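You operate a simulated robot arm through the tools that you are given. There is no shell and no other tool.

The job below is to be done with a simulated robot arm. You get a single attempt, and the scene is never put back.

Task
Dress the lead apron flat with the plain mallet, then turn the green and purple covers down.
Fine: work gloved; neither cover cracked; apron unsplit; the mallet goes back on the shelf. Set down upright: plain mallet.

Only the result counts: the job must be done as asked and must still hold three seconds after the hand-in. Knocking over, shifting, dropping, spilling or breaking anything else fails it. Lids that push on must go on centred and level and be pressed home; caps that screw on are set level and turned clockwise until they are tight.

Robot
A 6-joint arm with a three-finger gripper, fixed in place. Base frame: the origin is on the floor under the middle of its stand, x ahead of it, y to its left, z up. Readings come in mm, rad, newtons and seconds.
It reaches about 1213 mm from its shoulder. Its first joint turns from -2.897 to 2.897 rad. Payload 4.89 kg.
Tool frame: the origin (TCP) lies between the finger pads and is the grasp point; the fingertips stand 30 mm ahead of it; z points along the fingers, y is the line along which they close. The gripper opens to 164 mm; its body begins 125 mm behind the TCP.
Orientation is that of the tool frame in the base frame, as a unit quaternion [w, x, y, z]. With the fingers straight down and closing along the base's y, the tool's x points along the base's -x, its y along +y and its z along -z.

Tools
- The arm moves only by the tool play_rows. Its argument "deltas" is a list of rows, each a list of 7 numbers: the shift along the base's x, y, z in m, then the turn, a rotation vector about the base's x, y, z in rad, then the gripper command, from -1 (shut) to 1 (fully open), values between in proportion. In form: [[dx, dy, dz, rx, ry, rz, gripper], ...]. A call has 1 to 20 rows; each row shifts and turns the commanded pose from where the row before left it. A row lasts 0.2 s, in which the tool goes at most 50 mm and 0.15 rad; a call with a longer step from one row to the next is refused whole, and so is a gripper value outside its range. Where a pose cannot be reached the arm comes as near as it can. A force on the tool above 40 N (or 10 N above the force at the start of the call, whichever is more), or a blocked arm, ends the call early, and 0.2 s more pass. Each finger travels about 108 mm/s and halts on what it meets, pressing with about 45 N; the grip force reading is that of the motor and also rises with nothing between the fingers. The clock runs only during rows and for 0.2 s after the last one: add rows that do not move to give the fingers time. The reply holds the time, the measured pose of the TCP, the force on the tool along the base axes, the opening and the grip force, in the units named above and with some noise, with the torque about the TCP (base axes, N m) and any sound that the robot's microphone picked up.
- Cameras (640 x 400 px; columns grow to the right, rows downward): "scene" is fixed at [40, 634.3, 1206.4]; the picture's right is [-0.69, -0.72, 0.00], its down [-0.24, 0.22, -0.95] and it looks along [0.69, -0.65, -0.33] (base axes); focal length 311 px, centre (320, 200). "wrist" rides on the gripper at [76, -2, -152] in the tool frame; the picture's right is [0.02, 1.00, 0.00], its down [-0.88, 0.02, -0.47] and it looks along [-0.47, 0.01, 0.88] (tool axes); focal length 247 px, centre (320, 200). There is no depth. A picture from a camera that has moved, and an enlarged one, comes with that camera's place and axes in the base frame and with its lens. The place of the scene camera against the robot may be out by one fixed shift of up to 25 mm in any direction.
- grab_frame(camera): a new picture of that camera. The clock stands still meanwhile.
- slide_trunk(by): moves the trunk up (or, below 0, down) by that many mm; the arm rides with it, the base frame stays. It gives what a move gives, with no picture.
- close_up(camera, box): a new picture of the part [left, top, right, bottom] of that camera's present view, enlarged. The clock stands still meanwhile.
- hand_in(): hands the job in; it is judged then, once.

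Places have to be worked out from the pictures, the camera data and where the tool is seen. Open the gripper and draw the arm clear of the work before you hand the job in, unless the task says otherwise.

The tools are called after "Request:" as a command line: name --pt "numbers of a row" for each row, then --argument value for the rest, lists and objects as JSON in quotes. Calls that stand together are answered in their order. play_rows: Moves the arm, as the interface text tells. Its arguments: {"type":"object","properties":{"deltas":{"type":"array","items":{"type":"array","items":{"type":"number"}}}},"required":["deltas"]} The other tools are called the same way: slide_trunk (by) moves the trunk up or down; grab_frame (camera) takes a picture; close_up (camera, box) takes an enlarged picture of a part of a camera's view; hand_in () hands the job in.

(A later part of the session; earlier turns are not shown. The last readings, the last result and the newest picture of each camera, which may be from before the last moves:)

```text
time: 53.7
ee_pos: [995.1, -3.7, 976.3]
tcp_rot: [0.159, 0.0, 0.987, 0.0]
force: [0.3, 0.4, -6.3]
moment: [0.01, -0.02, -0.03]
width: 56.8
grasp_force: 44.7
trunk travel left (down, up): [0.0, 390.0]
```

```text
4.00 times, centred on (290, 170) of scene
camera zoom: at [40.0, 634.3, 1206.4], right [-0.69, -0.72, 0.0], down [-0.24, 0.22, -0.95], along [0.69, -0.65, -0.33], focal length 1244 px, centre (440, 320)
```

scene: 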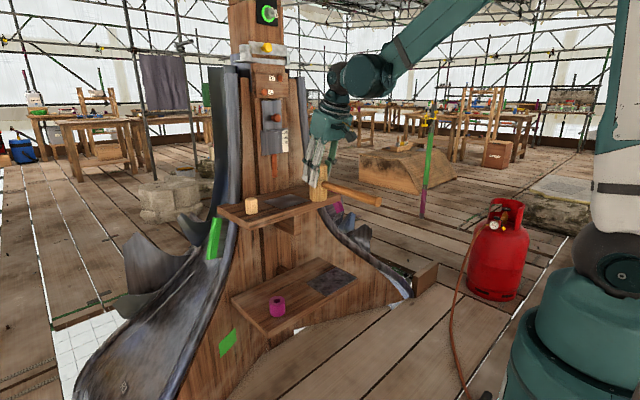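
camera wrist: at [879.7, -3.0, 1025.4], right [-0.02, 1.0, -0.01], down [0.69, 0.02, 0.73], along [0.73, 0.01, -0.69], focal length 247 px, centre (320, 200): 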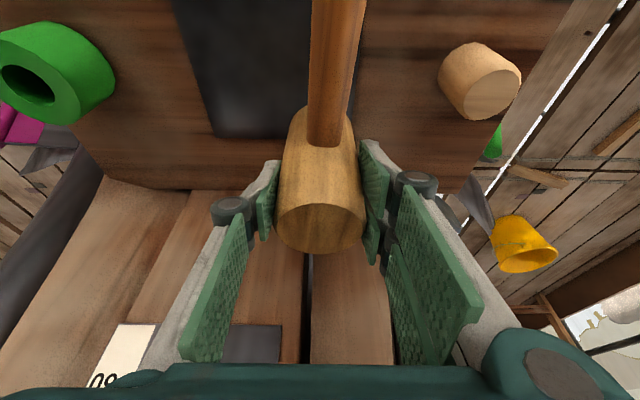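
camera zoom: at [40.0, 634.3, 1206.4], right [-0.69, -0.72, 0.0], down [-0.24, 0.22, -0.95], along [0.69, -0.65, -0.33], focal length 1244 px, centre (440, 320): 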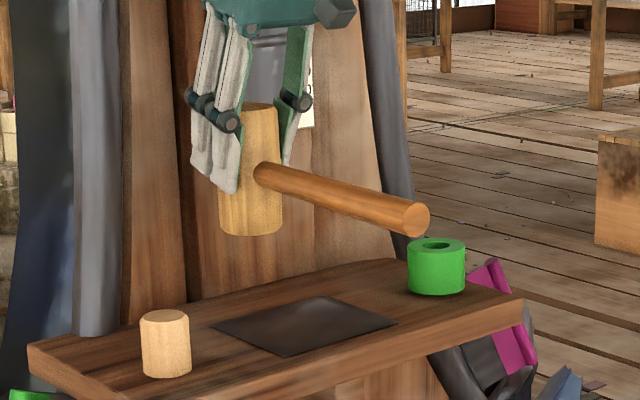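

The left-back swelling is flat now; only the right-back one remains. I move over it at about (991,-80), clear of the green tube at y≈-196.

Request:
play_rows --pt "-0.002 -0.025 0 0 0 0 -1" --pt "-0.001 -0.026 0 0 0 0 -1" --pt "-0.001 -0.026 0 0 0 0 -1" --pt "0 0 -0.035 0 0 0 -1" --pt "0 0 -0.034 0 0 0 -1" --pt "0 0 0 0 0 0 -1"

Request:
close_up --camera "scene" --box '[240, 150, 340, 230]'

Request:
grab_frame --camera "wrist"

```text
time: 55.1
ee_pos: [990.6, -79.3, 908.5]
tcp_rot: [0.159, 0.001, 0.987, 0.0]
force: [0.2, 1.0, -5.1]
moment: [-0.03, -0.12, 0.0]
width: 57.1
grasp_force: 45.1
trunk travel left (down, up): [0.0, 390.0]
```

```text
5.00 times, centred on (290, 190) of scene
camera zoom: at [40.0, 634.3, 1206.4], right [-0.69, -0.72, 0.0], down [-0.24, 0.22, -0.95], along [0.69, -0.65, -0.33], focal length 1555 px, centre (470, 250)
```

zoom: 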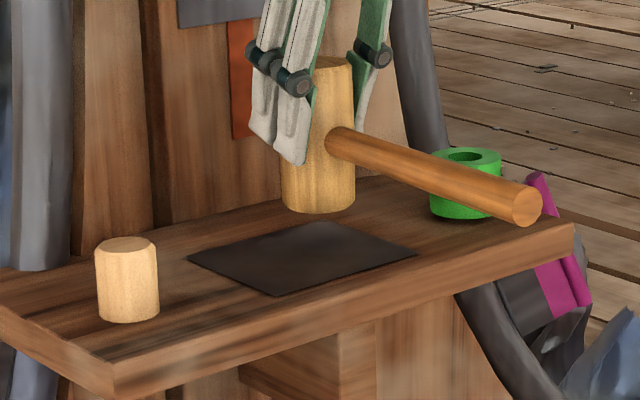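

```text
taken
camera wrist: at [868.8, -82.0, 1028.5], right [-0.02, 1.0, -0.01], down [0.69, 0.02, 0.73], along [0.73, 0.01, -0.69], focal length 247 px, centre (320, 200)
```

wrist: 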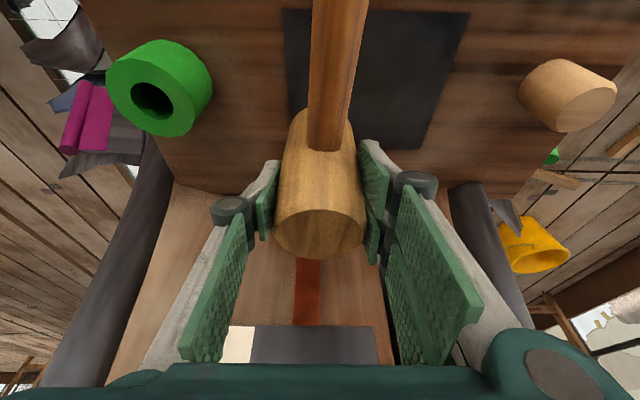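

The head projects exactly onto the remaining swelling. I strike it the same way (≈0.15 m/s, stopping just at the surface).

Request:
play_rows --pt "0 0 -0.03 0 0 0 -1" --pt "0 0 0 0 0 0 -1"

Request:
play_rows --pt "0 0 0.02 0 0 0 -1" --pt "0 0 0.04 0 0 0 -1" --pt "0 0 0.04 0 0 0 -1" --pt "0 0 0.0 0 0 0 -1"

Request:
close_up --camera "scene" --box '[260, 190, 312, 216]'

```text
time: 55.7
ee_pos: [987.8, -81.3, 880.8]
tcp_rot: [0.16, 0.002, 0.987, -0.001]
force: [-2.3, 0.3, 2.2]
moment: [-0.08, -0.05, -0.02]
width: 57.0
grasp_force: 45.4
trunk travel left (down, up): [0.0, 390.0]
```

```text
time: 56.7
ee_pos: [989.6, -80.5, 977.8]
tcp_rot: [0.159, 0.0, 0.987, 0.0]
force: [0.7, -0.8, -5.3]
moment: [-0.01, -0.02, 0.03]
width: 56.9
grasp_force: 45.1
trunk travel left (down, up): [0.0, 390.0]
```

```text
12.31 times, centred on (286, 203) of scene
camera zoom: at [40.0, 634.3, 1206.4], right [-0.69, -0.72, 0.0], down [-0.24, 0.22, -0.95], along [0.69, -0.65, -0.33], focal length 3828 px, centre (738, 163)
```

zoom: 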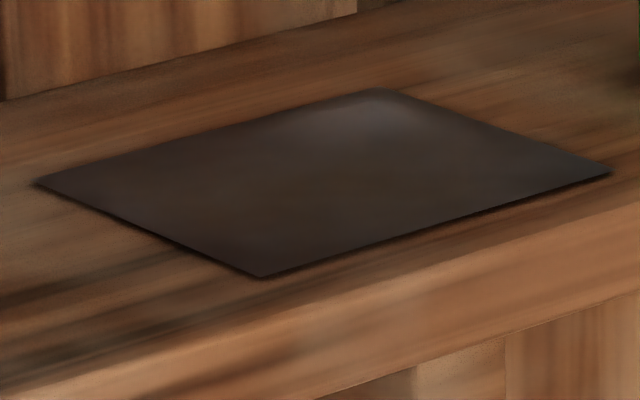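

It is fainter but still there, as the left one was after its first tap. I repeat with a slightly deeper stop.

Request:
play_rows --pt "0.001 0 -0.035 0 0 0 -1" --pt "0 0 -0.035 0 0 0 -1" --pt "0 0 0 0 0 0 -1"

Request:
play_rows --pt "0 0 -0.03 0 0 0 -1" --pt "0 0 0 0 0 0 -1"

Request:
play_rows --pt "0 0 0.02 0 0 0 -1" --pt "0 0 0.04 0 0 0 -1" --pt "0 0 0.04 0 0 0 -1" --pt "0 0 0.0 0 0 0 -1"

Request:
close_up --camera "scene" --box '[260, 190, 312, 216]'

```text
time: 57.5
ee_pos: [992.0, -79.7, 907.5]
tcp_rot: [0.159, 0.0, 0.987, -0.001]
force: [-0.5, 0.0, -4.9]
moment: [-0.06, -0.13, 0.0]
width: 56.8
grasp_force: 45.1
trunk travel left (down, up): [0.0, 390.0]
```

```text
time: 58.1
ee_pos: [990.8, -80.8, 878.6]
tcp_rot: [0.16, 0.001, 0.987, 0.0]
force: [7.2, 0.6, 26.2]
moment: [-0.03, 0.04, 0.05]
width: 56.9
grasp_force: 45.3
trunk travel left (down, up): [0.0, 390.0]
```

```text
time: 59.1
ee_pos: [991.0, -79.9, 978.3]
tcp_rot: [0.159, 0.001, 0.987, 0.0]
force: [-0.2, -0.2, -6.6]
moment: [0.01, -0.06, 0.01]
width: 57.1
grasp_force: 45.1
trunk travel left (down, up): [0.0, 390.0]
```

```text
12.31 times, centred on (286, 203) of scene
camera zoom: at [40.0, 634.3, 1206.4], right [-0.69, -0.72, 0.0], down [-0.24, 0.22, -0.95], along [0.69, -0.65, -0.33], focal length 3828 px, centre (738, 163)
```

zoom: 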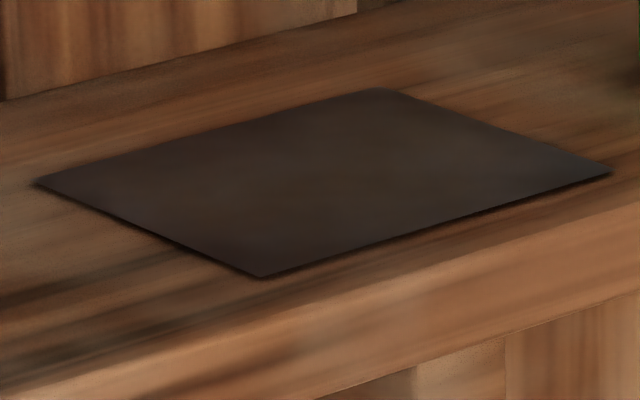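

The sheet now looks uniformly dark. I draw the mallet back from the shelf and check once more without it overhead.

Request:
play_rows --pt "-0.045 0.01 0.01 0 0 0 -1" --pt "-0.045 0.015 0 0 0 0 -1" --pt "-0.045 0.015 0 0 0 0 -1" --pt "-0.045 0.015 0 0 0 0 -1" --pt "-0.045 0.008 0 0 0 0 -1" --pt "-0.01 0 0 0 0 0 -1" --pt "0 0 0 0 0 0 -1"

Request:
close_up --camera "scene" --box '[260, 190, 312, 216]'

Request:
close_up --camera "scene" --box '[290, 110, 400, 230]'

Request:
grab_frame --camera "wrist"

```text
time: 60.7
ee_pos: [754.0, -17.6, 989.7]
tcp_rot: [0.159, 0.001, 0.987, 0.0]
force: [-0.1, -0.8, -4.7]
moment: [0.02, -0.09, -0.02]
width: 56.9
grasp_force: 45.0
trunk travel left (down, up): [0.0, 390.0]
```

```text
12.31 times, centred on (286, 203) of scene
camera zoom: at [40.0, 634.3, 1206.4], right [-0.69, -0.72, 0.0], down [-0.24, 0.22, -0.95], along [0.69, -0.65, -0.33], focal length 3828 px, centre (738, 163)
```

zoom: 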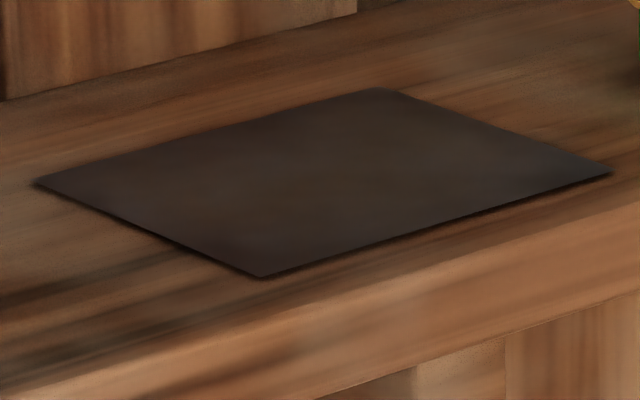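

```text
3.33 times, centred on (345, 170) of scene
camera zoom: at [40.0, 634.3, 1206.4], right [-0.69, -0.72, 0.0], down [-0.24, 0.22, -0.95], along [0.69, -0.65, -0.33], focal length 1037 px, centre (237, 300)
```

zoom: 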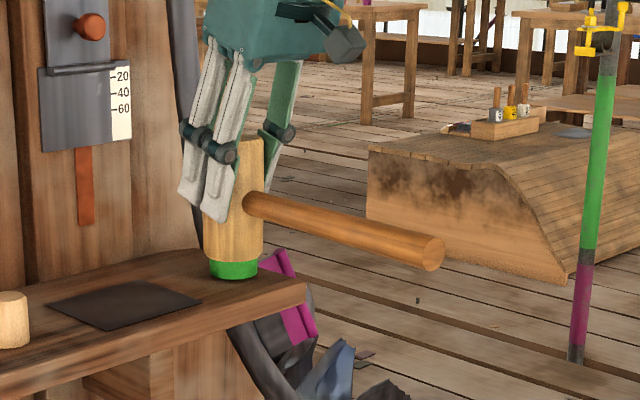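

```text
taken
camera wrist: at [633.9, -20.2, 1109.1], right [-0.02, 1.0, -0.01], down [0.69, 0.02, 0.73], along [0.73, 0.01, -0.69], focal length 247 px, centre (320, 200)
```

wrist: 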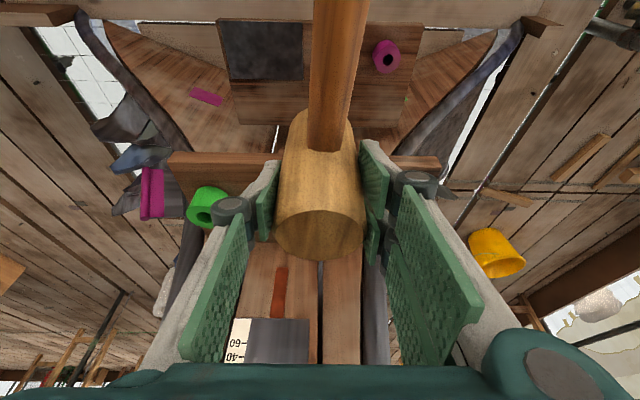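

The apron is evenly dark and flat, with no swelling or tear, and the mallet is still level to about 1°. I take it back by the same path towards its place on the lower shelf.

Request:
play_rows --pt "0 0 -0.045 0 0 0 -1" --pt "0 0 -0.045 0 0 0 -1" --pt "0 0 -0.045 0 0 0 -1" --pt "0 0 -0.045 0 0 0 -1" --pt "0 0 -0.045 0 0 0 -1" --pt "0 0 -0.045 0 0 0 -1" --pt "0.01 0.0 -0.03 0 0 0 -1" --pt "0.02 0 -0.03 0 0 0 -1" --pt "0.02 0 -0.03 0 0 0 -1" --pt "0.012 0 -0.02 0 0 0 -1" --pt "0 0 0 0 0 0 -1"

Request:
grab_frame --camera "wrist"

Request:
close_up --camera "scene" --box '[260, 200, 380, 320]'

```text
time: 63.1
ee_pos: [818.3, -14.2, 609.4]
tcp_rot: [0.16, 0.001, 0.987, -0.001]
force: [-1.2, 0.8, -4.3]
moment: [-0.02, -0.14, 0.01]
width: 56.7
grasp_force: 45.0
trunk travel left (down, up): [0.0, 390.0]
```

```text
taken
camera wrist: at [697.3, -19.1, 729.2], right [-0.02, 1.0, -0.01], down [0.69, 0.02, 0.73], along [0.73, 0.01, -0.69], focal length 247 px, centre (320, 200)
```

wrist: 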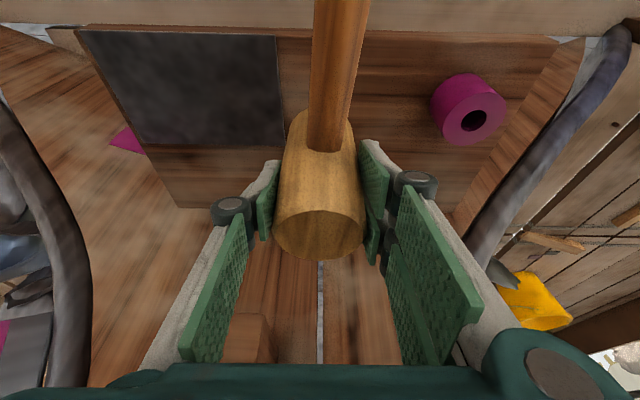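

```text
3.33 times, centred on (320, 260) of scene
camera zoom: at [40.0, 634.3, 1206.4], right [-0.69, -0.72, 0.0], down [-0.24, 0.22, -0.95], along [0.69, -0.65, -0.33], focal length 1037 px, centre (320, 0)
```

zoom: 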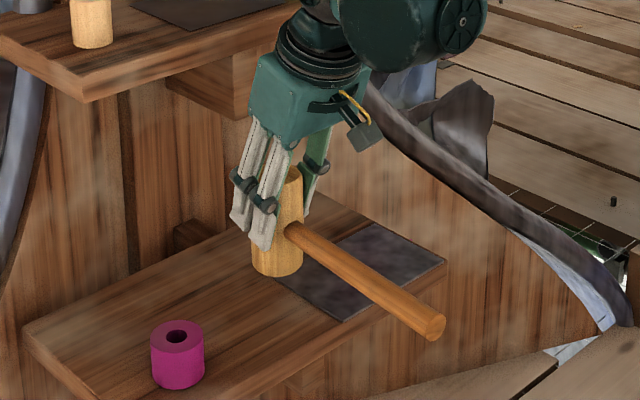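

I lower gently towards the shelf, with the last stretch in 3–4 mm rows until I feel it.

Request:
play_rows --pt "0 -0.001 -0.02 0 0 0 -1" --pt "0 0 -0.02 0 0 0 -1" --pt "0 0 -0.01 0 0 0 -1" --pt "0 0 0 0 0 0 -1"

Request:
play_rows --pt "0 0 -0.004 0 0 0 -1" --pt "0 0 -0.003 0 0 0 -1" --pt "0 0 -0.002 0 0 0 -1" --pt "0 0 0 0 0 0 -1"

```text
time: 64.1
ee_pos: [817.3, -17.0, 558.2]
tcp_rot: [0.159, 0.001, 0.987, 0.0]
force: [-0.2, 0.6, -4.9]
moment: [0.03, -0.09, -0.03]
width: 56.9
grasp_force: 44.9
trunk travel left (down, up): [0.0, 390.0]
```

```text
time: 65.1
ee_pos: [817.5, -19.0, 550.8]
tcp_rot: [0.159, 0.001, 0.987, 0.0]
force: [0.1, -0.1, -5.5]
moment: [-0.02, -0.07, -0.01]
width: 56.6
grasp_force: 45.1
trunk travel left (down, up): [0.0, 390.0]
```

There is no contact yet at z≈551, so I continue in small steps.

Request:
play_rows --pt "0 0 -0.002 0 0 0 -1" --pt "0 0 -0.001 0 0 0 -1" --pt "0 0 0 0 0 0 -1"

Request:
close_up --camera "scene" --box '[270, 220, 370, 320]'

```text
time: 65.9
ee_pos: [817.2, -19.4, 547.1]
tcp_rot: [0.159, 0.0, 0.987, 0.001]
force: [0.9, -0.1, -4.4]
moment: [0.02, -0.07, 0.0]
width: 56.9
grasp_force: 45.4
trunk travel left (down, up): [0.0, 390.0]
```

```text
4.00 times, centred on (320, 270) of scene
camera zoom: at [40.0, 634.3, 1206.4], right [-0.69, -0.72, 0.0], down [-0.24, 0.22, -0.95], along [0.69, -0.65, -0.33], focal length 1244 px, centre (320, -80)
```

zoom: 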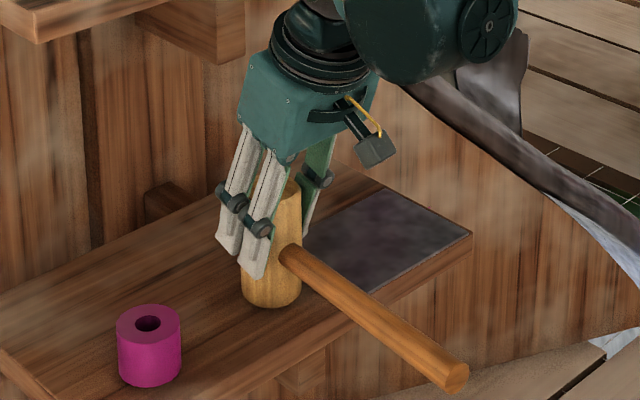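

Compared with the original view, the head bottom is still about 8 mm above its old place, having slid up a little in the grip. I continue down.

Request:
play_rows --pt "0 0.001 -0.003 0 0 0 -1" --pt "0 0 -0.002 0 0 0 -1" --pt "0 0 -0.001 0 0 0 -1" --pt "0 0 0 0 0 0 -1"

Request:
play_rows --pt "0 0 -0.001 0 0 0 -1" --pt "0 0 -0.001 0 0 0 -1" --pt "0 0 0 0 0 0 -1"

```text
time: 66.9
ee_pos: [817.6, -16.8, 540.7]
tcp_rot: [0.159, 0.0, 0.987, 0.0]
force: [1.0, 0.8, -4.5]
moment: [-0.01, -0.09, 0.01]
width: 56.7
grasp_force: 45.1
trunk travel left (down, up): [0.0, 390.0]
```

```text
time: 67.7
ee_pos: [817.7, -16.2, 539.7]
tcp_rot: [0.16, 0.001, 0.987, 0.0]
force: [1.1, 0.9, -1.2]
moment: [-0.05, -0.07, 0.03]
width: 57.0
grasp_force: 45.0
trunk travel left (down, up): [0.0, 390.0]
```

The force has dropped from −5 to −1.2 N, so it is just touching. I go 1 mm more to seat it.

Request:
play_rows --pt "0 0 -0.001 0 0 0 -1" --pt "0 0 0 0 0 0 -1"

Request:
close_up --camera "scene" --box '[270, 220, 370, 320]'

Request:
grab_frame --camera "wrist"

```text
time: 68.3
ee_pos: [817.9, -16.8, 539.0]
tcp_rot: [0.16, 0.002, 0.987, 0.0]
force: [4.9, 2.8, 19.8]
moment: [-0.16, 0.03, 0.04]
width: 56.8
grasp_force: 44.7
trunk travel left (down, up): [0.0, 390.0]
```

```text
4.00 times, centred on (320, 270) of scene
camera zoom: at [40.0, 634.3, 1206.4], right [-0.69, -0.72, 0.0], down [-0.24, 0.22, -0.95], along [0.69, -0.65, -0.33], focal length 1244 px, centre (320, -80)
```

zoom: 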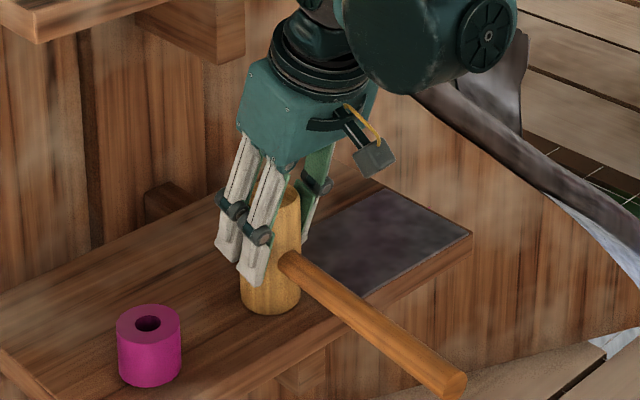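

```text
taken
camera wrist: at [696.8, -19.8, 659.4], right [-0.02, 1.0, -0.01], down [0.69, 0.02, 0.73], along [0.73, 0.01, -0.69], focal length 247 px, centre (320, 200)
```

wrist: 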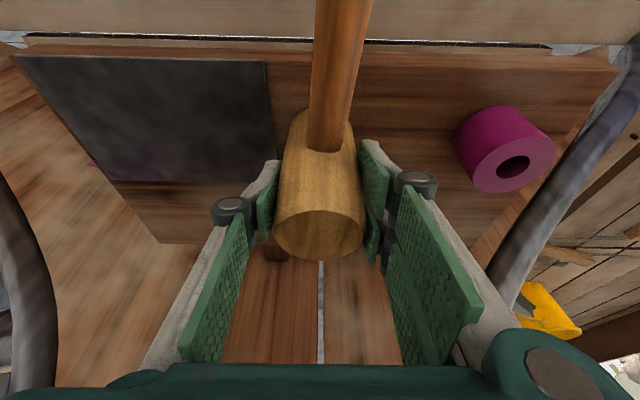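

The mallet stands on the shelf with a light 25 N push. I open the fingers in steps and then check that it stays upright.

Request:
play_rows --pt "0 0 0 0 0 0 -0.3" --pt "0 0 0 0 0 0 -0.2" --pt "0 0 0 0 0 0 -0.1" --pt "0 0 0 0 0 0 0.1" --pt "0 0 0 0 0 0 0.3" --pt "0 0 0 0 0 0 0.3"

Request:
grab_frame --camera "wrist"

Request:
close_up --camera "scene" --box '[270, 220, 370, 320]'

```text
time: 69.7
ee_pos: [818.3, -16.7, 538.3]
tcp_rot: [0.16, 0.001, 0.987, 0.0]
force: [-0.3, 0.2, -0.6]
moment: [0.02, 0.0, -0.02]
width: 106.6
grasp_force: 0.0
trunk travel left (down, up): [0.0, 390.0]
```

```text
taken
camera wrist: at [696.9, -20.0, 658.6], right [-0.02, 1.0, -0.01], down [0.69, 0.02, 0.73], along [0.73, 0.01, -0.69], focal length 247 px, centre (320, 200)
```

wrist: 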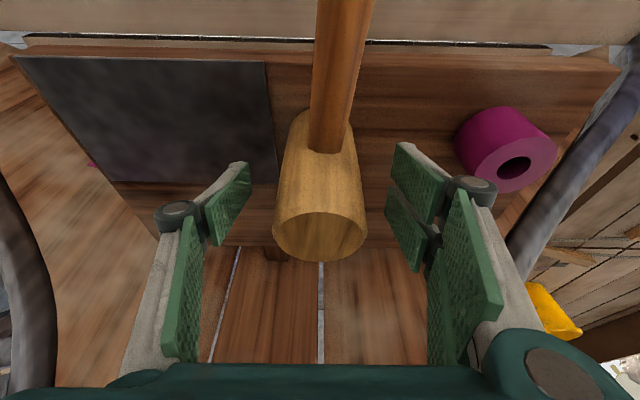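

```text
4.00 times, centred on (320, 270) of scene
camera zoom: at [40.0, 634.3, 1206.4], right [-0.69, -0.72, 0.0], down [-0.24, 0.22, -0.95], along [0.69, -0.65, -0.33], focal length 1244 px, centre (320, -80)
```

zoom: 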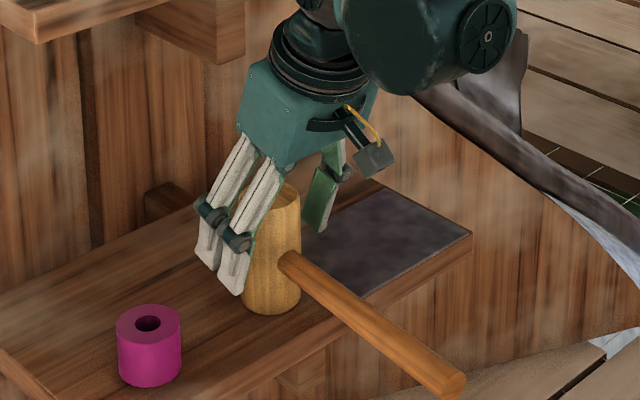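

The mallet stands free and upright. I lift the open hand straight up, then back off.

Request:
play_rows --pt "0 0 0.015 0 0 0 0.3" --pt "0 0 0.03 0 0 0 0.3" --pt "0 0 0.03 0 0 0 0.3" --pt "0 0 0.04 0 0 0 0.3" --pt "-0.03 0 0.035 0 0 0 0.3" --pt "-0.03 0 0.035 0 0 0 0.3" --pt "-0.03 0 0.035 0 0 0 0.3" --pt "-0.02 0 0.045 0 0 0 0.3" --pt "0 0 0.045 0 0 0 0.3" --pt "0 0 0.045 0 0 0 0.3"

Request:
grab_frame --camera "scene"

Request:
grab_frame --camera "wrist"

```text
time: 71.9
ee_pos: [706.7, -17.6, 892.2]
tcp_rot: [0.158, 0.001, 0.987, 0.0]
force: [2.4, 0.0, -0.7]
moment: [0.02, 0.2, 0.04]
width: 106.7
grasp_force: 0.0
trunk travel left (down, up): [0.0, 390.0]
```

```text
taken
```

scene: 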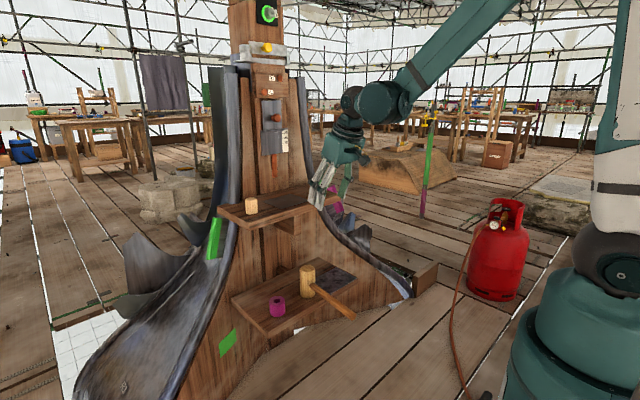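

```text
taken
camera wrist: at [585.8, -20.6, 1012.3], right [-0.02, 1.0, -0.01], down [0.69, 0.02, 0.73], along [0.73, 0.01, -0.69], focal length 247 px, centre (320, 200)
```

wrist: 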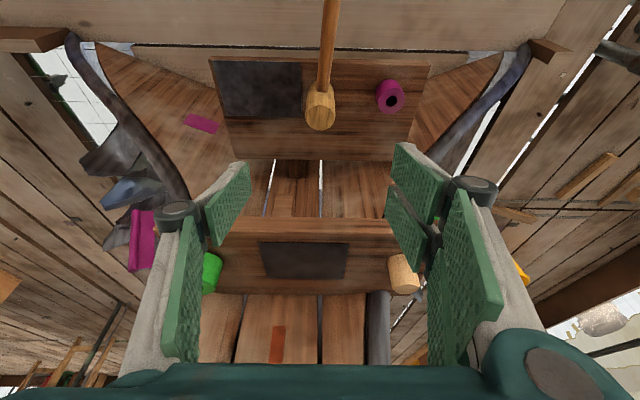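

The mallet is back and upright. Now for the covers: triangulation puts the green cover's free rod from about (1040,268,631) up to (1119,201,747), with its hinge beside the hip roll. I move to the +y side to see which way it folds.

Request:
play_rows --pt "0 0.045 0 0 0 -0.134 0.3" --pt "0 0.045 0 0 0 -0.134 0.3" --pt "0 0.045 0 0 0 -0.134 0.3" --pt "0 0.045 0 0 0 -0.134 0.3" --pt "0 0.045 0 0 0 -0.134 0.3" --pt "0 0.045 0 0 0 -0.134 0.3" --pt "0 0.045 0 -0.07 -0.067 0 0.3" --pt "0 0.045 0 -0.07 -0.067 0 0.3" --pt "0.035 0 -0.02 -0.07 -0.067 0 0.3" --pt "0.035 0 -0.02 0 0 0 0.3" --pt "0.035 0 -0.02 0 0 0 0.3" --pt "0.035 0 -0.02 0 0 0 0.3" --pt "0.035 0 -0.02 0 0 0 0.3" --pt "0.035 0 -0.02 0 0 0 0.3"

Request:
grab_frame --camera "wrist"

Request:
close_up --camera "wrist" --box '[230, 80, 430, 240]'

Request:
grab_frame --camera "scene"

```text
time: 74.9
ee_pos: [916.9, 343.3, 773.7]
tcp_rot: [0.277, 0.373, 0.878, -0.117]
force: [-1.2, -0.7, 1.5]
moment: [0.18, -0.07, 0.1]
width: 106.7
grasp_force: 0.0
trunk travel left (down, up): [0.0, 390.0]
```

```text
taken
camera wrist: at [811.1, 448.7, 854.2], right [0.71, 0.71, -0.01], down [0.32, -0.31, 0.89], along [0.63, -0.64, -0.45], focal length 247 px, centre (320, 200)
```

wrist: 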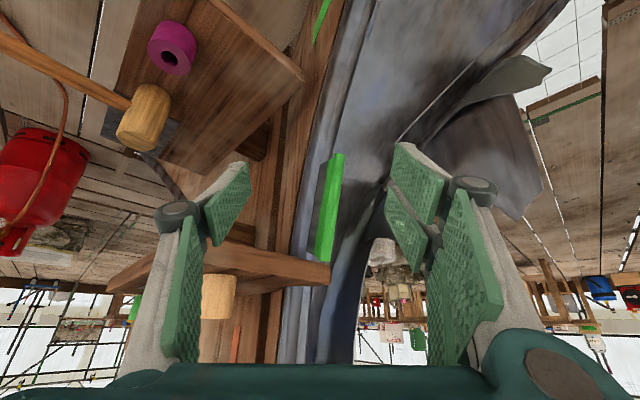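

```text
2.50 times, centred on (330, 160) of wrist
camera zoom: at [811.1, 448.7, 854.2], right [0.71, 0.71, -0.01], down [0.32, -0.31, 0.89], along [0.63, -0.64, -0.45], focal length 617 px, centre (295, 300)
```

zoom: 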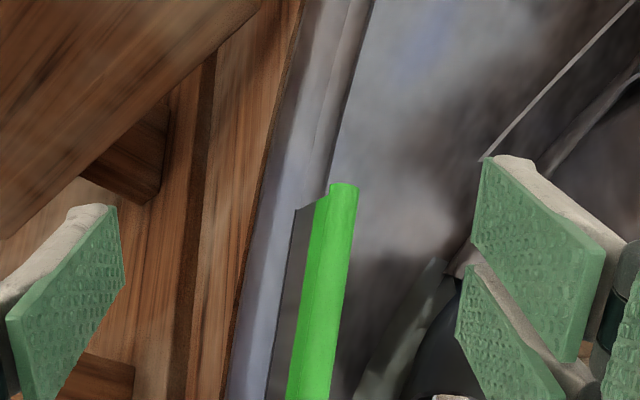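

```text
taken
```

scene: 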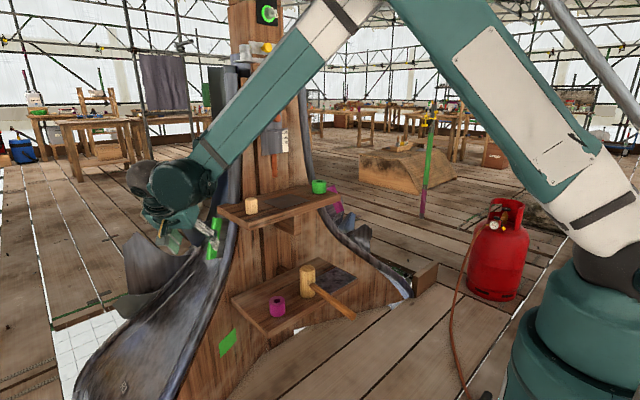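

The cover stands about perpendicular to the left lead face. I look from further round the +y side to see its back and where it would lie when turned down.

Request:
play_rows --pt "0.01 0.012 0.02 0 0 -0.14 0.3" --pt "0.02 0.012 0.02 0 0 -0.14 0.3" --pt "0.025 0.012 0.01 0 0 -0.14 0.3" --pt "0.02 0 0 0 0 0 0.3" --pt "0 0 0 0 0 0 0.3"

Request:
grab_frame --camera "wrist"

Request:
close_up --camera "wrist" --box '[230, 60, 430, 260]'

```text
time: 76.1
ee_pos: [992.3, 379.0, 822.5]
tcp_rot: [0.246, 0.549, 0.78, -0.173]
force: [0.0, -0.7, -0.4]
moment: [0.04, 0.02, 0.04]
width: 106.9
grasp_force: 0.0
trunk travel left (down, up): [0.0, 390.0]
```

```text
taken
camera wrist: at [940.0, 518.3, 903.1], right [0.94, 0.35, -0.01], down [0.17, -0.42, 0.89], along [0.31, -0.84, -0.45], focal length 247 px, centre (320, 200)
```

wrist: 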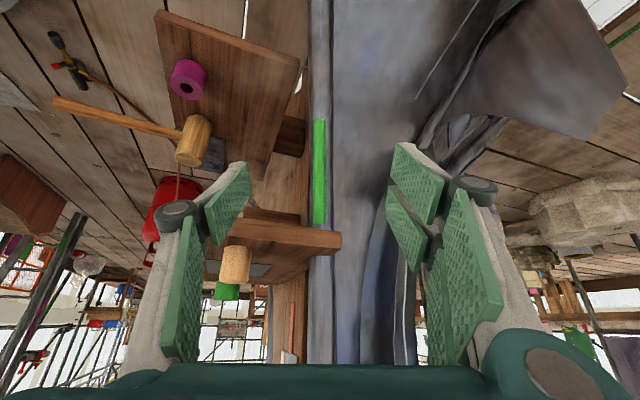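

```text
2.00 times, centred on (330, 160) of wrist
camera zoom: at [940.0, 518.3, 903.1], right [0.94, 0.35, -0.01], down [0.17, -0.42, 0.89], along [0.31, -0.84, -0.45], focal length 494 px, centre (300, 280)
```

zoom: 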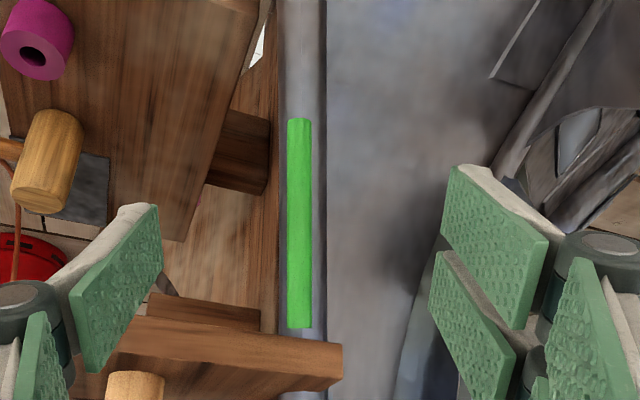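

Seen nearly along the lead face's normal, the cover is edge-on, so it stands straight out from the hip roll. I look further round to see its back face, which should tell the folding direction.

Request:
play_rows --pt "0.02 0.01 0.01 0 0 -0.12 0.3" --pt "0.02 0.01 0 0 0 -0.12 0.3" --pt "0.02 0.0 0 0 0 -0.12 0.3" --pt "0.02 0 0 0 0 -0.12 0.3" --pt "0.02 0 0 0 0 -0.12 0.3" --pt "0 0 0 0 0 0 0.3"

Request:
grab_frame --camera "wrist"

Request:
close_up --camera "wrist" --box '[230, 60, 430, 260]'

```text
time: 77.5
ee_pos: [1086.8, 395.7, 830.3]
tcp_rot: [0.184, 0.755, 0.583, -0.238]
force: [0.1, -0.2, -1.8]
moment: [-0.22, 0.19, -0.09]
width: 106.7
grasp_force: 0.1
out of reach, approached as far as the arm can: row 5
trunk travel left (down, up): [0.0, 390.0]
```

```text
taken
camera wrist: at [1122.0, 540.4, 911.9], right [0.97, -0.24, -0.01], down [-0.1, -0.44, 0.89], along [-0.22, -0.87, -0.45], focal length 247 px, centre (320, 200)
```

wrist: 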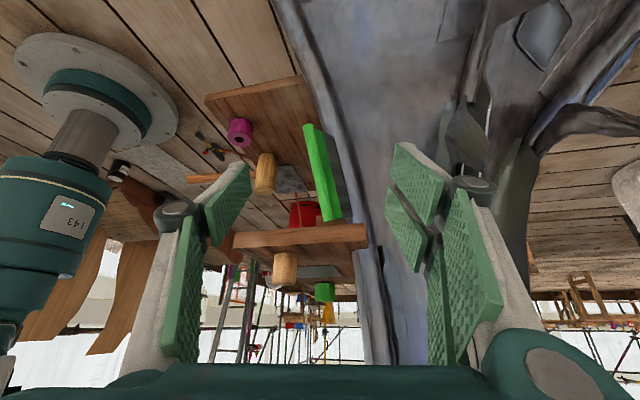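

```text
2.00 times, centred on (330, 160) of wrist
camera zoom: at [1122.0, 540.4, 911.9], right [0.97, -0.24, -0.01], down [-0.1, -0.44, 0.89], along [-0.22, -0.87, -0.45], focal length 494 px, centre (300, 280)
```

zoom: 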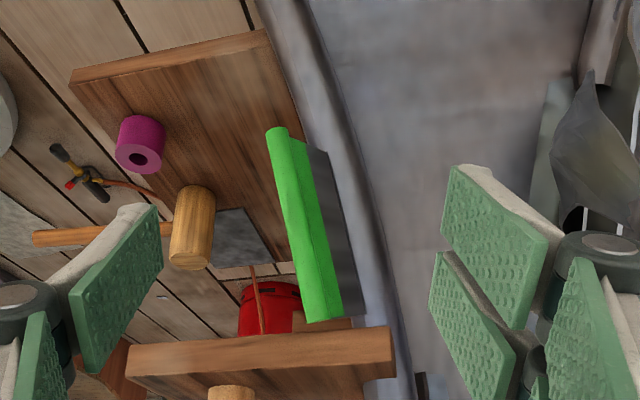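

The hinge runs along the roll with direction ≈(0.13,-0.38,0.92), and the plate stands about 109° open from the left lead face, so "down" is towards +x onto the lead. I will push it slowly with closed fingers from its front side; first I back off and re-aim the hand.

Request:
play_rows --pt "-0.024 0 0 0 0 0.131 0.3" --pt "-0.024 0 0 0 0 0.131 0.3" --pt "-0.024 0 0 0 0 0.131 0.3" --pt "-0.024 0 0 0 0 0.131 0" --pt "-0.024 0 0 0 0 0.131 -0.5" --pt "-0.024 0 0 0 0 0.131 -1" --pt "-0.024 0 0 0 0 0.131 -1" --pt "-0.024 0 0 0 0 0.131 -1" --pt "-0.024 0 0 0 0 0.131 -1" --pt "-0.024 0 0 0 0 0.131 -1" --pt "-0.02 0 0 -0.063 -0.115 0 -1" --pt "-0.01 0 0 -0.063 -0.115 0 -1" --pt "-0.01 0 0 -0.063 -0.115 0 -1" --pt "-0.01 0 0 -0.063 -0.115 0 -1" --pt "0 0 0 -0.063 -0.115 0 -1" --pt "0 0 0 0 0 0 -1"

Request:
grab_frame --camera "wrist"

Request:
grab_frame --camera "scene"

```text
time: 80.9
ee_pos: [795.5, 395.5, 832.4]
tcp_rot: [0.574, 0.207, 0.779, -0.147]
force: [0.2, 0.6, 0.6]
moment: [0.05, 0.06, 0.05]
width: 0.0
grasp_force: 44.6
trunk travel left (down, up): [0.0, 390.0]
```

```text
taken
camera wrist: at [648.5, 475.9, 805.2], right [0.48, 0.87, -0.01], down [-0.16, 0.1, 0.98], along [0.86, -0.47, 0.19], focal length 247 px, centre (320, 200)
```

wrist: 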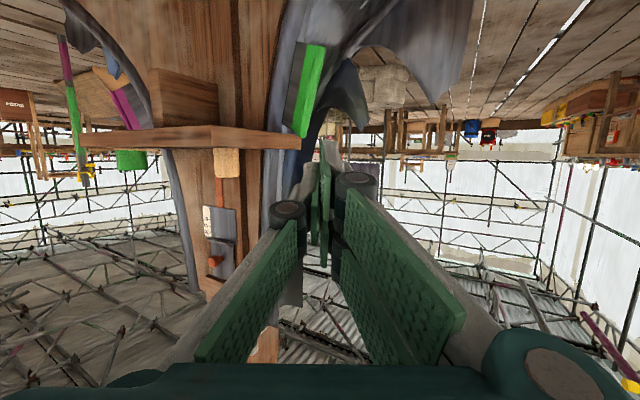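

```text
taken
```

scene: 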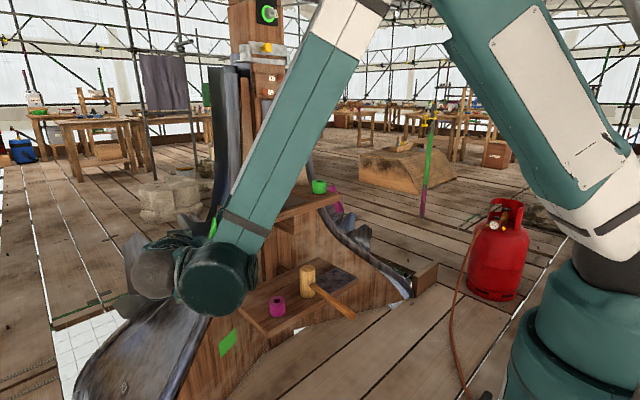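

The closed fingers point along (0.83,-0.47,-0.30) as wanted. I move to a pre-contact spot on the front side of the green cover, still about 30 mm short of it.

Request:
play_rows --pt "0.0237 -0.0213 -0.0196 0 0 0 -1" --pt "0.0237 -0.0213 -0.0196 0 0 0 -1" --pt "0.0237 -0.0213 -0.0196 0 0 0 -1" --pt "0.0237 -0.0213 -0.0196 0 0 0 -1" --pt "0.0237 -0.0213 -0.0196 0 0 0 -1" --pt "0.0237 -0.0213 -0.0196 0 0 0 -1" --pt "0.0237 -0.0213 -0.0196 0 0 0 -1" --pt "0 0 0 0 0 0 -1"

Request:
grab_frame --camera "wrist"

Request:
close_up --camera "scene" --box '[150, 180, 290, 300]'

```text
time: 82.7
ee_pos: [961.9, 247.7, 697.6]
tcp_rot: [0.574, 0.206, 0.779, -0.146]
force: [-1.2, 0.6, 0.2]
moment: [0.03, 0.03, 0.03]
width: 0.0
grasp_force: 45.2
trunk travel left (down, up): [0.0, 390.0]
```

```text
taken
camera wrist: at [813.3, 327.5, 669.2], right [0.48, 0.87, -0.01], down [-0.16, 0.1, 0.98], along [0.86, -0.47, 0.19], focal length 247 px, centre (320, 200)
```

wrist: 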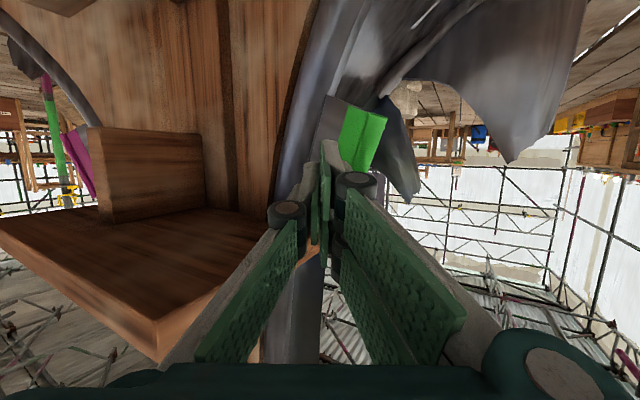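

```text
3.33 times, centred on (220, 240) of scene
camera zoom: at [40.0, 634.3, 1206.4], right [-0.69, -0.72, 0.0], down [-0.24, 0.22, -0.95], along [0.69, -0.65, -0.33], focal length 1037 px, centre (653, 67)
```

zoom: 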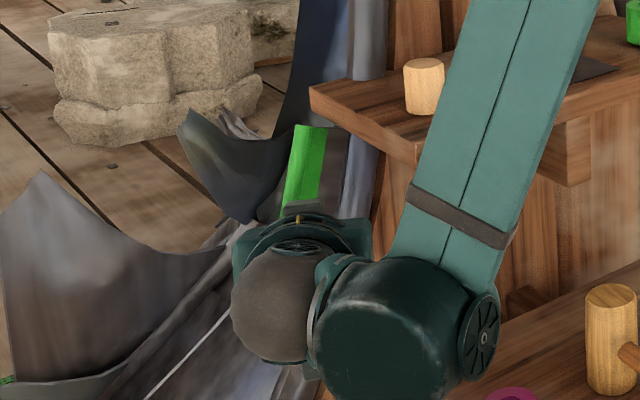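

The fingertips are in front of the plate, with the hand well clear of the shelf. I ease to about 25–30 mm before contact at mid-plate and look again.

Request:
play_rows --pt "0.015 -0.0115 -0.006 0 0 0 -1" --pt "0.015 -0.0115 -0.006 0 0 0 -1" --pt "0 0 0 0 0 0 -1"

Request:
grab_frame --camera "wrist"

Request:
close_up --camera "wrist" --box '[240, 60, 440, 200]'

```text
time: 83.5
ee_pos: [992.1, 222.8, 683.9]
tcp_rot: [0.574, 0.206, 0.779, -0.146]
force: [0.4, 0.5, 0.0]
moment: [-0.02, -0.02, 0.01]
width: 0.0
grasp_force: 45.3
trunk travel left (down, up): [0.0, 390.0]
```

```text
taken
camera wrist: at [844.5, 303.9, 656.4], right [0.48, 0.87, -0.01], down [-0.16, 0.1, 0.98], along [0.86, -0.47, 0.19], focal length 247 px, centre (320, 200)
```

wrist: 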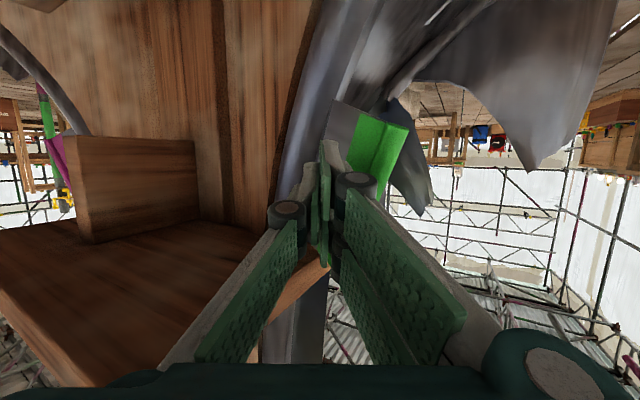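

```text
2.86 times, centred on (340, 130) of wrist
camera zoom: at [844.5, 303.9, 656.4], right [0.48, 0.87, -0.01], down [-0.16, 0.1, 0.98], along [0.86, -0.47, 0.19], focal length 706 px, centre (263, 400)
```

zoom: 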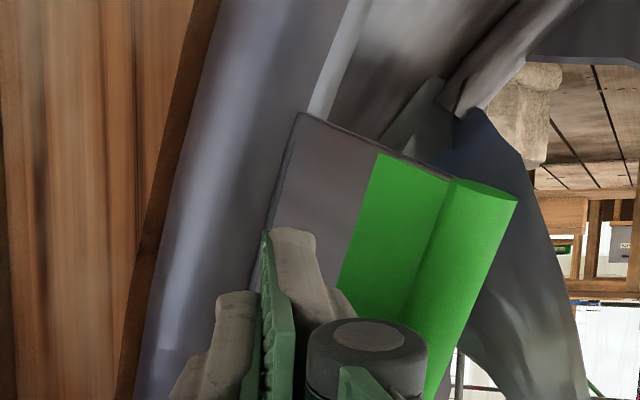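

This close view shows the plate's front face with the green band and rod, hinged along the roll's outer edge, with the open lead face behind it. I push slowly along (0.945,0.326,0), first up to contact.

Request:
play_rows --pt "0.0028 0.001 0 0 0 0 -1" --pt "0.0028 0.001 0 0 0 0 -1" --pt "0.0028 0.001 0 0 0 0 -1" --pt "0.0028 0.001 0 0 0 0 -1" --pt "0.0028 0.001 0 0 0 0 -1" --pt "0.0028 0.001 0 0 0 0 -1" --pt "0.0028 0.001 0 0 0 0 -1" --pt "0 0 0 0 0 0 -1"

Request:
close_up --camera "wrist" --box '[240, 60, 440, 200]'

```text
time: 85.3
ee_pos: [1012.0, 232.1, 683.7]
tcp_rot: [0.574, 0.206, 0.779, -0.146]
force: [-0.7, -0.7, 0.3]
moment: [-0.02, -0.04, -0.02]
width: 0.0
grasp_force: 45.2
trunk travel left (down, up): [0.0, 390.0]
```

```text
2.86 times, centred on (340, 130) of wrist
camera zoom: at [864.4, 311.2, 656.0], right [0.48, 0.87, -0.01], down [-0.16, 0.1, 0.98], along [0.86, -0.47, 0.19], focal length 706 px, centre (263, 400)
```

zoom: 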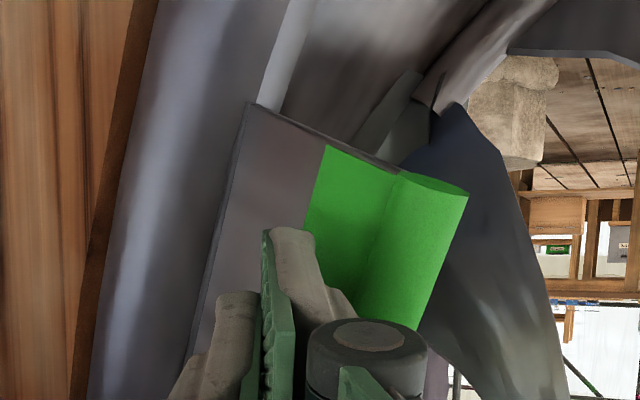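

There is no contact yet. I continue in 2 mm rows and watch the force.

Request:
play_rows --pt "0.0019 0.0007 0 0 0 0 -1" --pt "0.0019 0.0007 0 0 0 0 -1" --pt "0.0019 0.0007 0 0 0 0 -1" --pt "0.0019 0.0007 0 0 0 0 -1" --pt "0 0 0 0 0 0 -1"

Request:
close_up --camera "wrist" --box '[240, 60, 440, 200]'

```text
time: 86.5
ee_pos: [1019.2, 234.3, 684.3]
tcp_rot: [0.574, 0.207, 0.779, -0.147]
force: [-4.2, -1.8, -2.2]
moment: [0.02, -0.02, -0.13]
width: 0.0
grasp_force: 44.8
trunk travel left (down, up): [0.0, 390.0]
```

```text
2.86 times, centred on (340, 130) of wrist
camera zoom: at [872.0, 313.6, 656.4], right [0.48, 0.87, -0.01], down [-0.16, 0.1, 0.98], along [0.86, -0.47, 0.19], focal length 706 px, centre (263, 400)
```

zoom: 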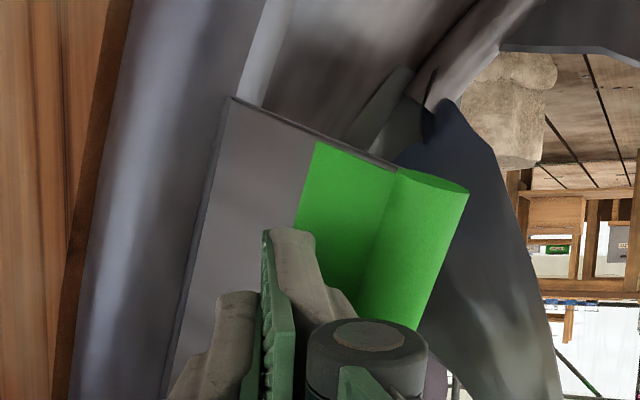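

The plate yields at about 5 N and begins to turn the right way. I keep pushing slowly (about 0.2 rad/s) along an arc round its hinge, in stages.

Request:
play_rows --pt "0.0024 0.00093 0 0 0 0 -1" --pt "0.0024 0.00093 0 0 0 0 -1" --pt "0.0024 0.00093 0 0 0 0 -1" --pt "0.0024 0.00093 0 0 0 0 -1" --pt "0.0024 0.00093 0 0 0 0 -1" --pt "0.0024 0.00093 0 0 0 0 -1" --pt "0.0024 0.00093 0 0 0 0 -1" --pt "0.0024 0.00093 0 0 0 0 -1" --pt "0.0024 0.00093 0 0 0 0 -1" --pt "0.0024 0.00093 0 0 0 0 -1"

Request:
close_up --camera "wrist" --box '[240, 60, 440, 200]'

Request:
close_up --camera "scene" --box '[150, 180, 290, 300]'

```text
time: 88.7
ee_pos: [1042.6, 241.3, 682.2]
tcp_rot: [0.573, 0.207, 0.779, -0.146]
force: [-8.4, -25.6, -11.2]
moment: [0.62, 0.13, -0.85]
width: 0.0
grasp_force: 44.4
trunk travel left (down, up): [0.0, 390.0]
```

```text
2.86 times, centred on (340, 130) of wrist
camera zoom: at [896.1, 321.0, 655.4], right [0.49, 0.87, -0.01], down [-0.16, 0.1, 0.98], along [0.86, -0.48, 0.19], focal length 706 px, centre (263, 400)
```

zoom: 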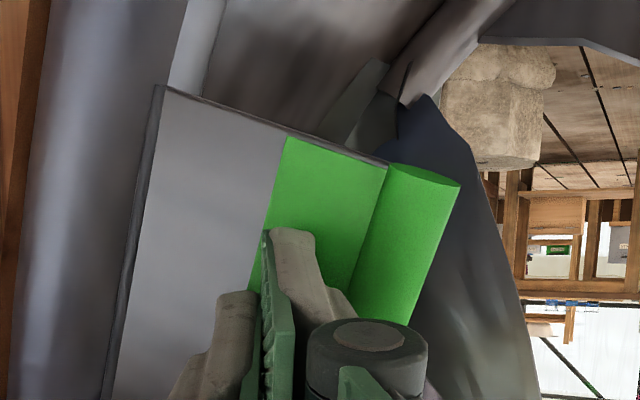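

```text
3.33 times, centred on (220, 240) of scene
camera zoom: at [40.0, 634.3, 1206.4], right [-0.69, -0.72, 0.0], down [-0.24, 0.22, -0.95], along [0.69, -0.65, -0.33], focal length 1037 px, centre (653, 67)
```

zoom: 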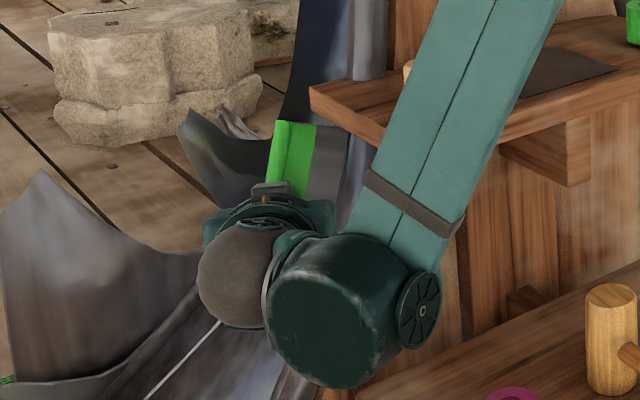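

The plate has turned about 25°, but the force is now mostly along the plate because the finger is pressing outward against the rod. I ease the fingertip about 7 mm inward along the plate before going on.

Request:
play_rows --pt "-0.0003 -0.0022 -0.0008 0 0 0 -1" --pt "-0.0003 -0.0022 -0.0008 0 0 0 -1" --pt "-0.0003 -0.0022 -0.0008 0 0 0 -1" --pt "0 0 0 0 0 0 -1"

Request:
close_up --camera "wrist" --box '[240, 60, 440, 200]'

```text
time: 89.7
ee_pos: [1043.1, 236.0, 681.5]
tcp_rot: [0.574, 0.206, 0.779, -0.146]
force: [-0.2, -0.7, 0.3]
moment: [-0.02, 0.0, 0.01]
width: 0.3
grasp_force: 44.7
trunk travel left (down, up): [0.0, 390.0]
```

```text
2.86 times, centred on (340, 130) of wrist
camera zoom: at [895.1, 316.4, 653.8], right [0.48, 0.88, -0.01], down [-0.16, 0.1, 0.98], along [0.86, -0.47, 0.19], focal length 706 px, centre (263, 400)
```

zoom: 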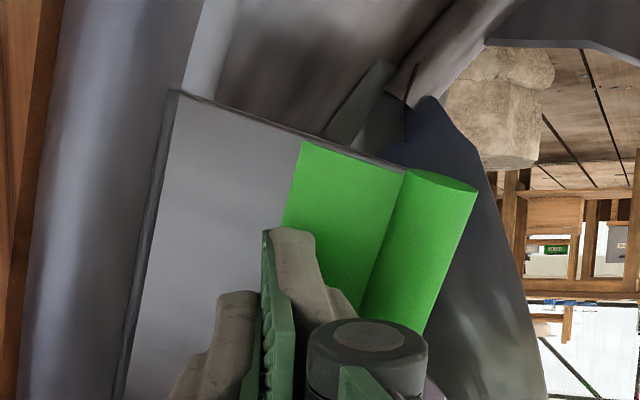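

The force is back to zero and the plate stays where it was put. I continue the slow arc with the contact nearer the middle of the plate.

Request:
play_rows --pt "0.0022 0 -0.0003 0 0 0 -1" --pt "0.0022 0 -0.0003 0 0 0 -1" --pt "0.0022 0 -0.0003 0 0 0 -1" --pt "0.0022 0 -0.0003 0 0 0 -1" --pt "0.0022 0 -0.0003 0 0 0 -1" --pt "0.0022 -0.0005 -0.0005 0 0 0 -1" --pt "0.0022 -0.0005 -0.0005 0 0 0 -1" --pt "0.0022 -0.0005 -0.0005 0 0 0 -1" --pt "0.0022 -0.0006 -0.0005 0 0 0 -1" --pt "0.0022 -0.0006 -0.0005 0 0 0 -1"

Request:
close_up --camera "wrist" --box '[240, 60, 440, 200]'

Request:
close_up --camera "scene" --box '[150, 180, 290, 300]'

```text
time: 91.9
ee_pos: [1064.5, 233.4, 676.4]
tcp_rot: [0.575, 0.206, 0.779, -0.146]
force: [-7.1, 0.0, 0.2]
moment: [-0.02, -0.09, -0.05]
width: 0.2
grasp_force: 44.4
trunk travel left (down, up): [0.0, 390.0]
```

```text
2.86 times, centred on (340, 130) of wrist
camera zoom: at [917.3, 313.8, 649.6], right [0.48, 0.87, -0.01], down [-0.16, 0.1, 0.98], along [0.86, -0.47, 0.19], focal length 706 px, centre (263, 400)
```

zoom: 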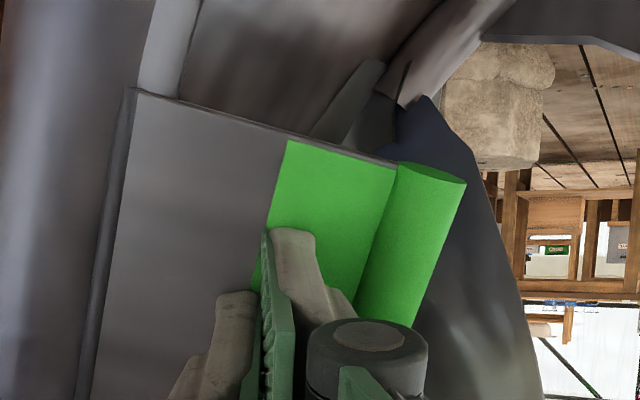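

```text
3.33 times, centred on (220, 240) of scene
camera zoom: at [40.0, 634.3, 1206.4], right [-0.69, -0.72, 0.0], down [-0.24, 0.22, -0.95], along [0.69, -0.65, -0.33], focal length 1037 px, centre (653, 67)
```

zoom: 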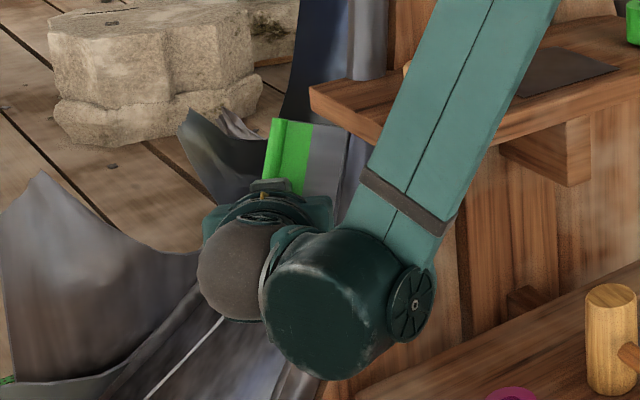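

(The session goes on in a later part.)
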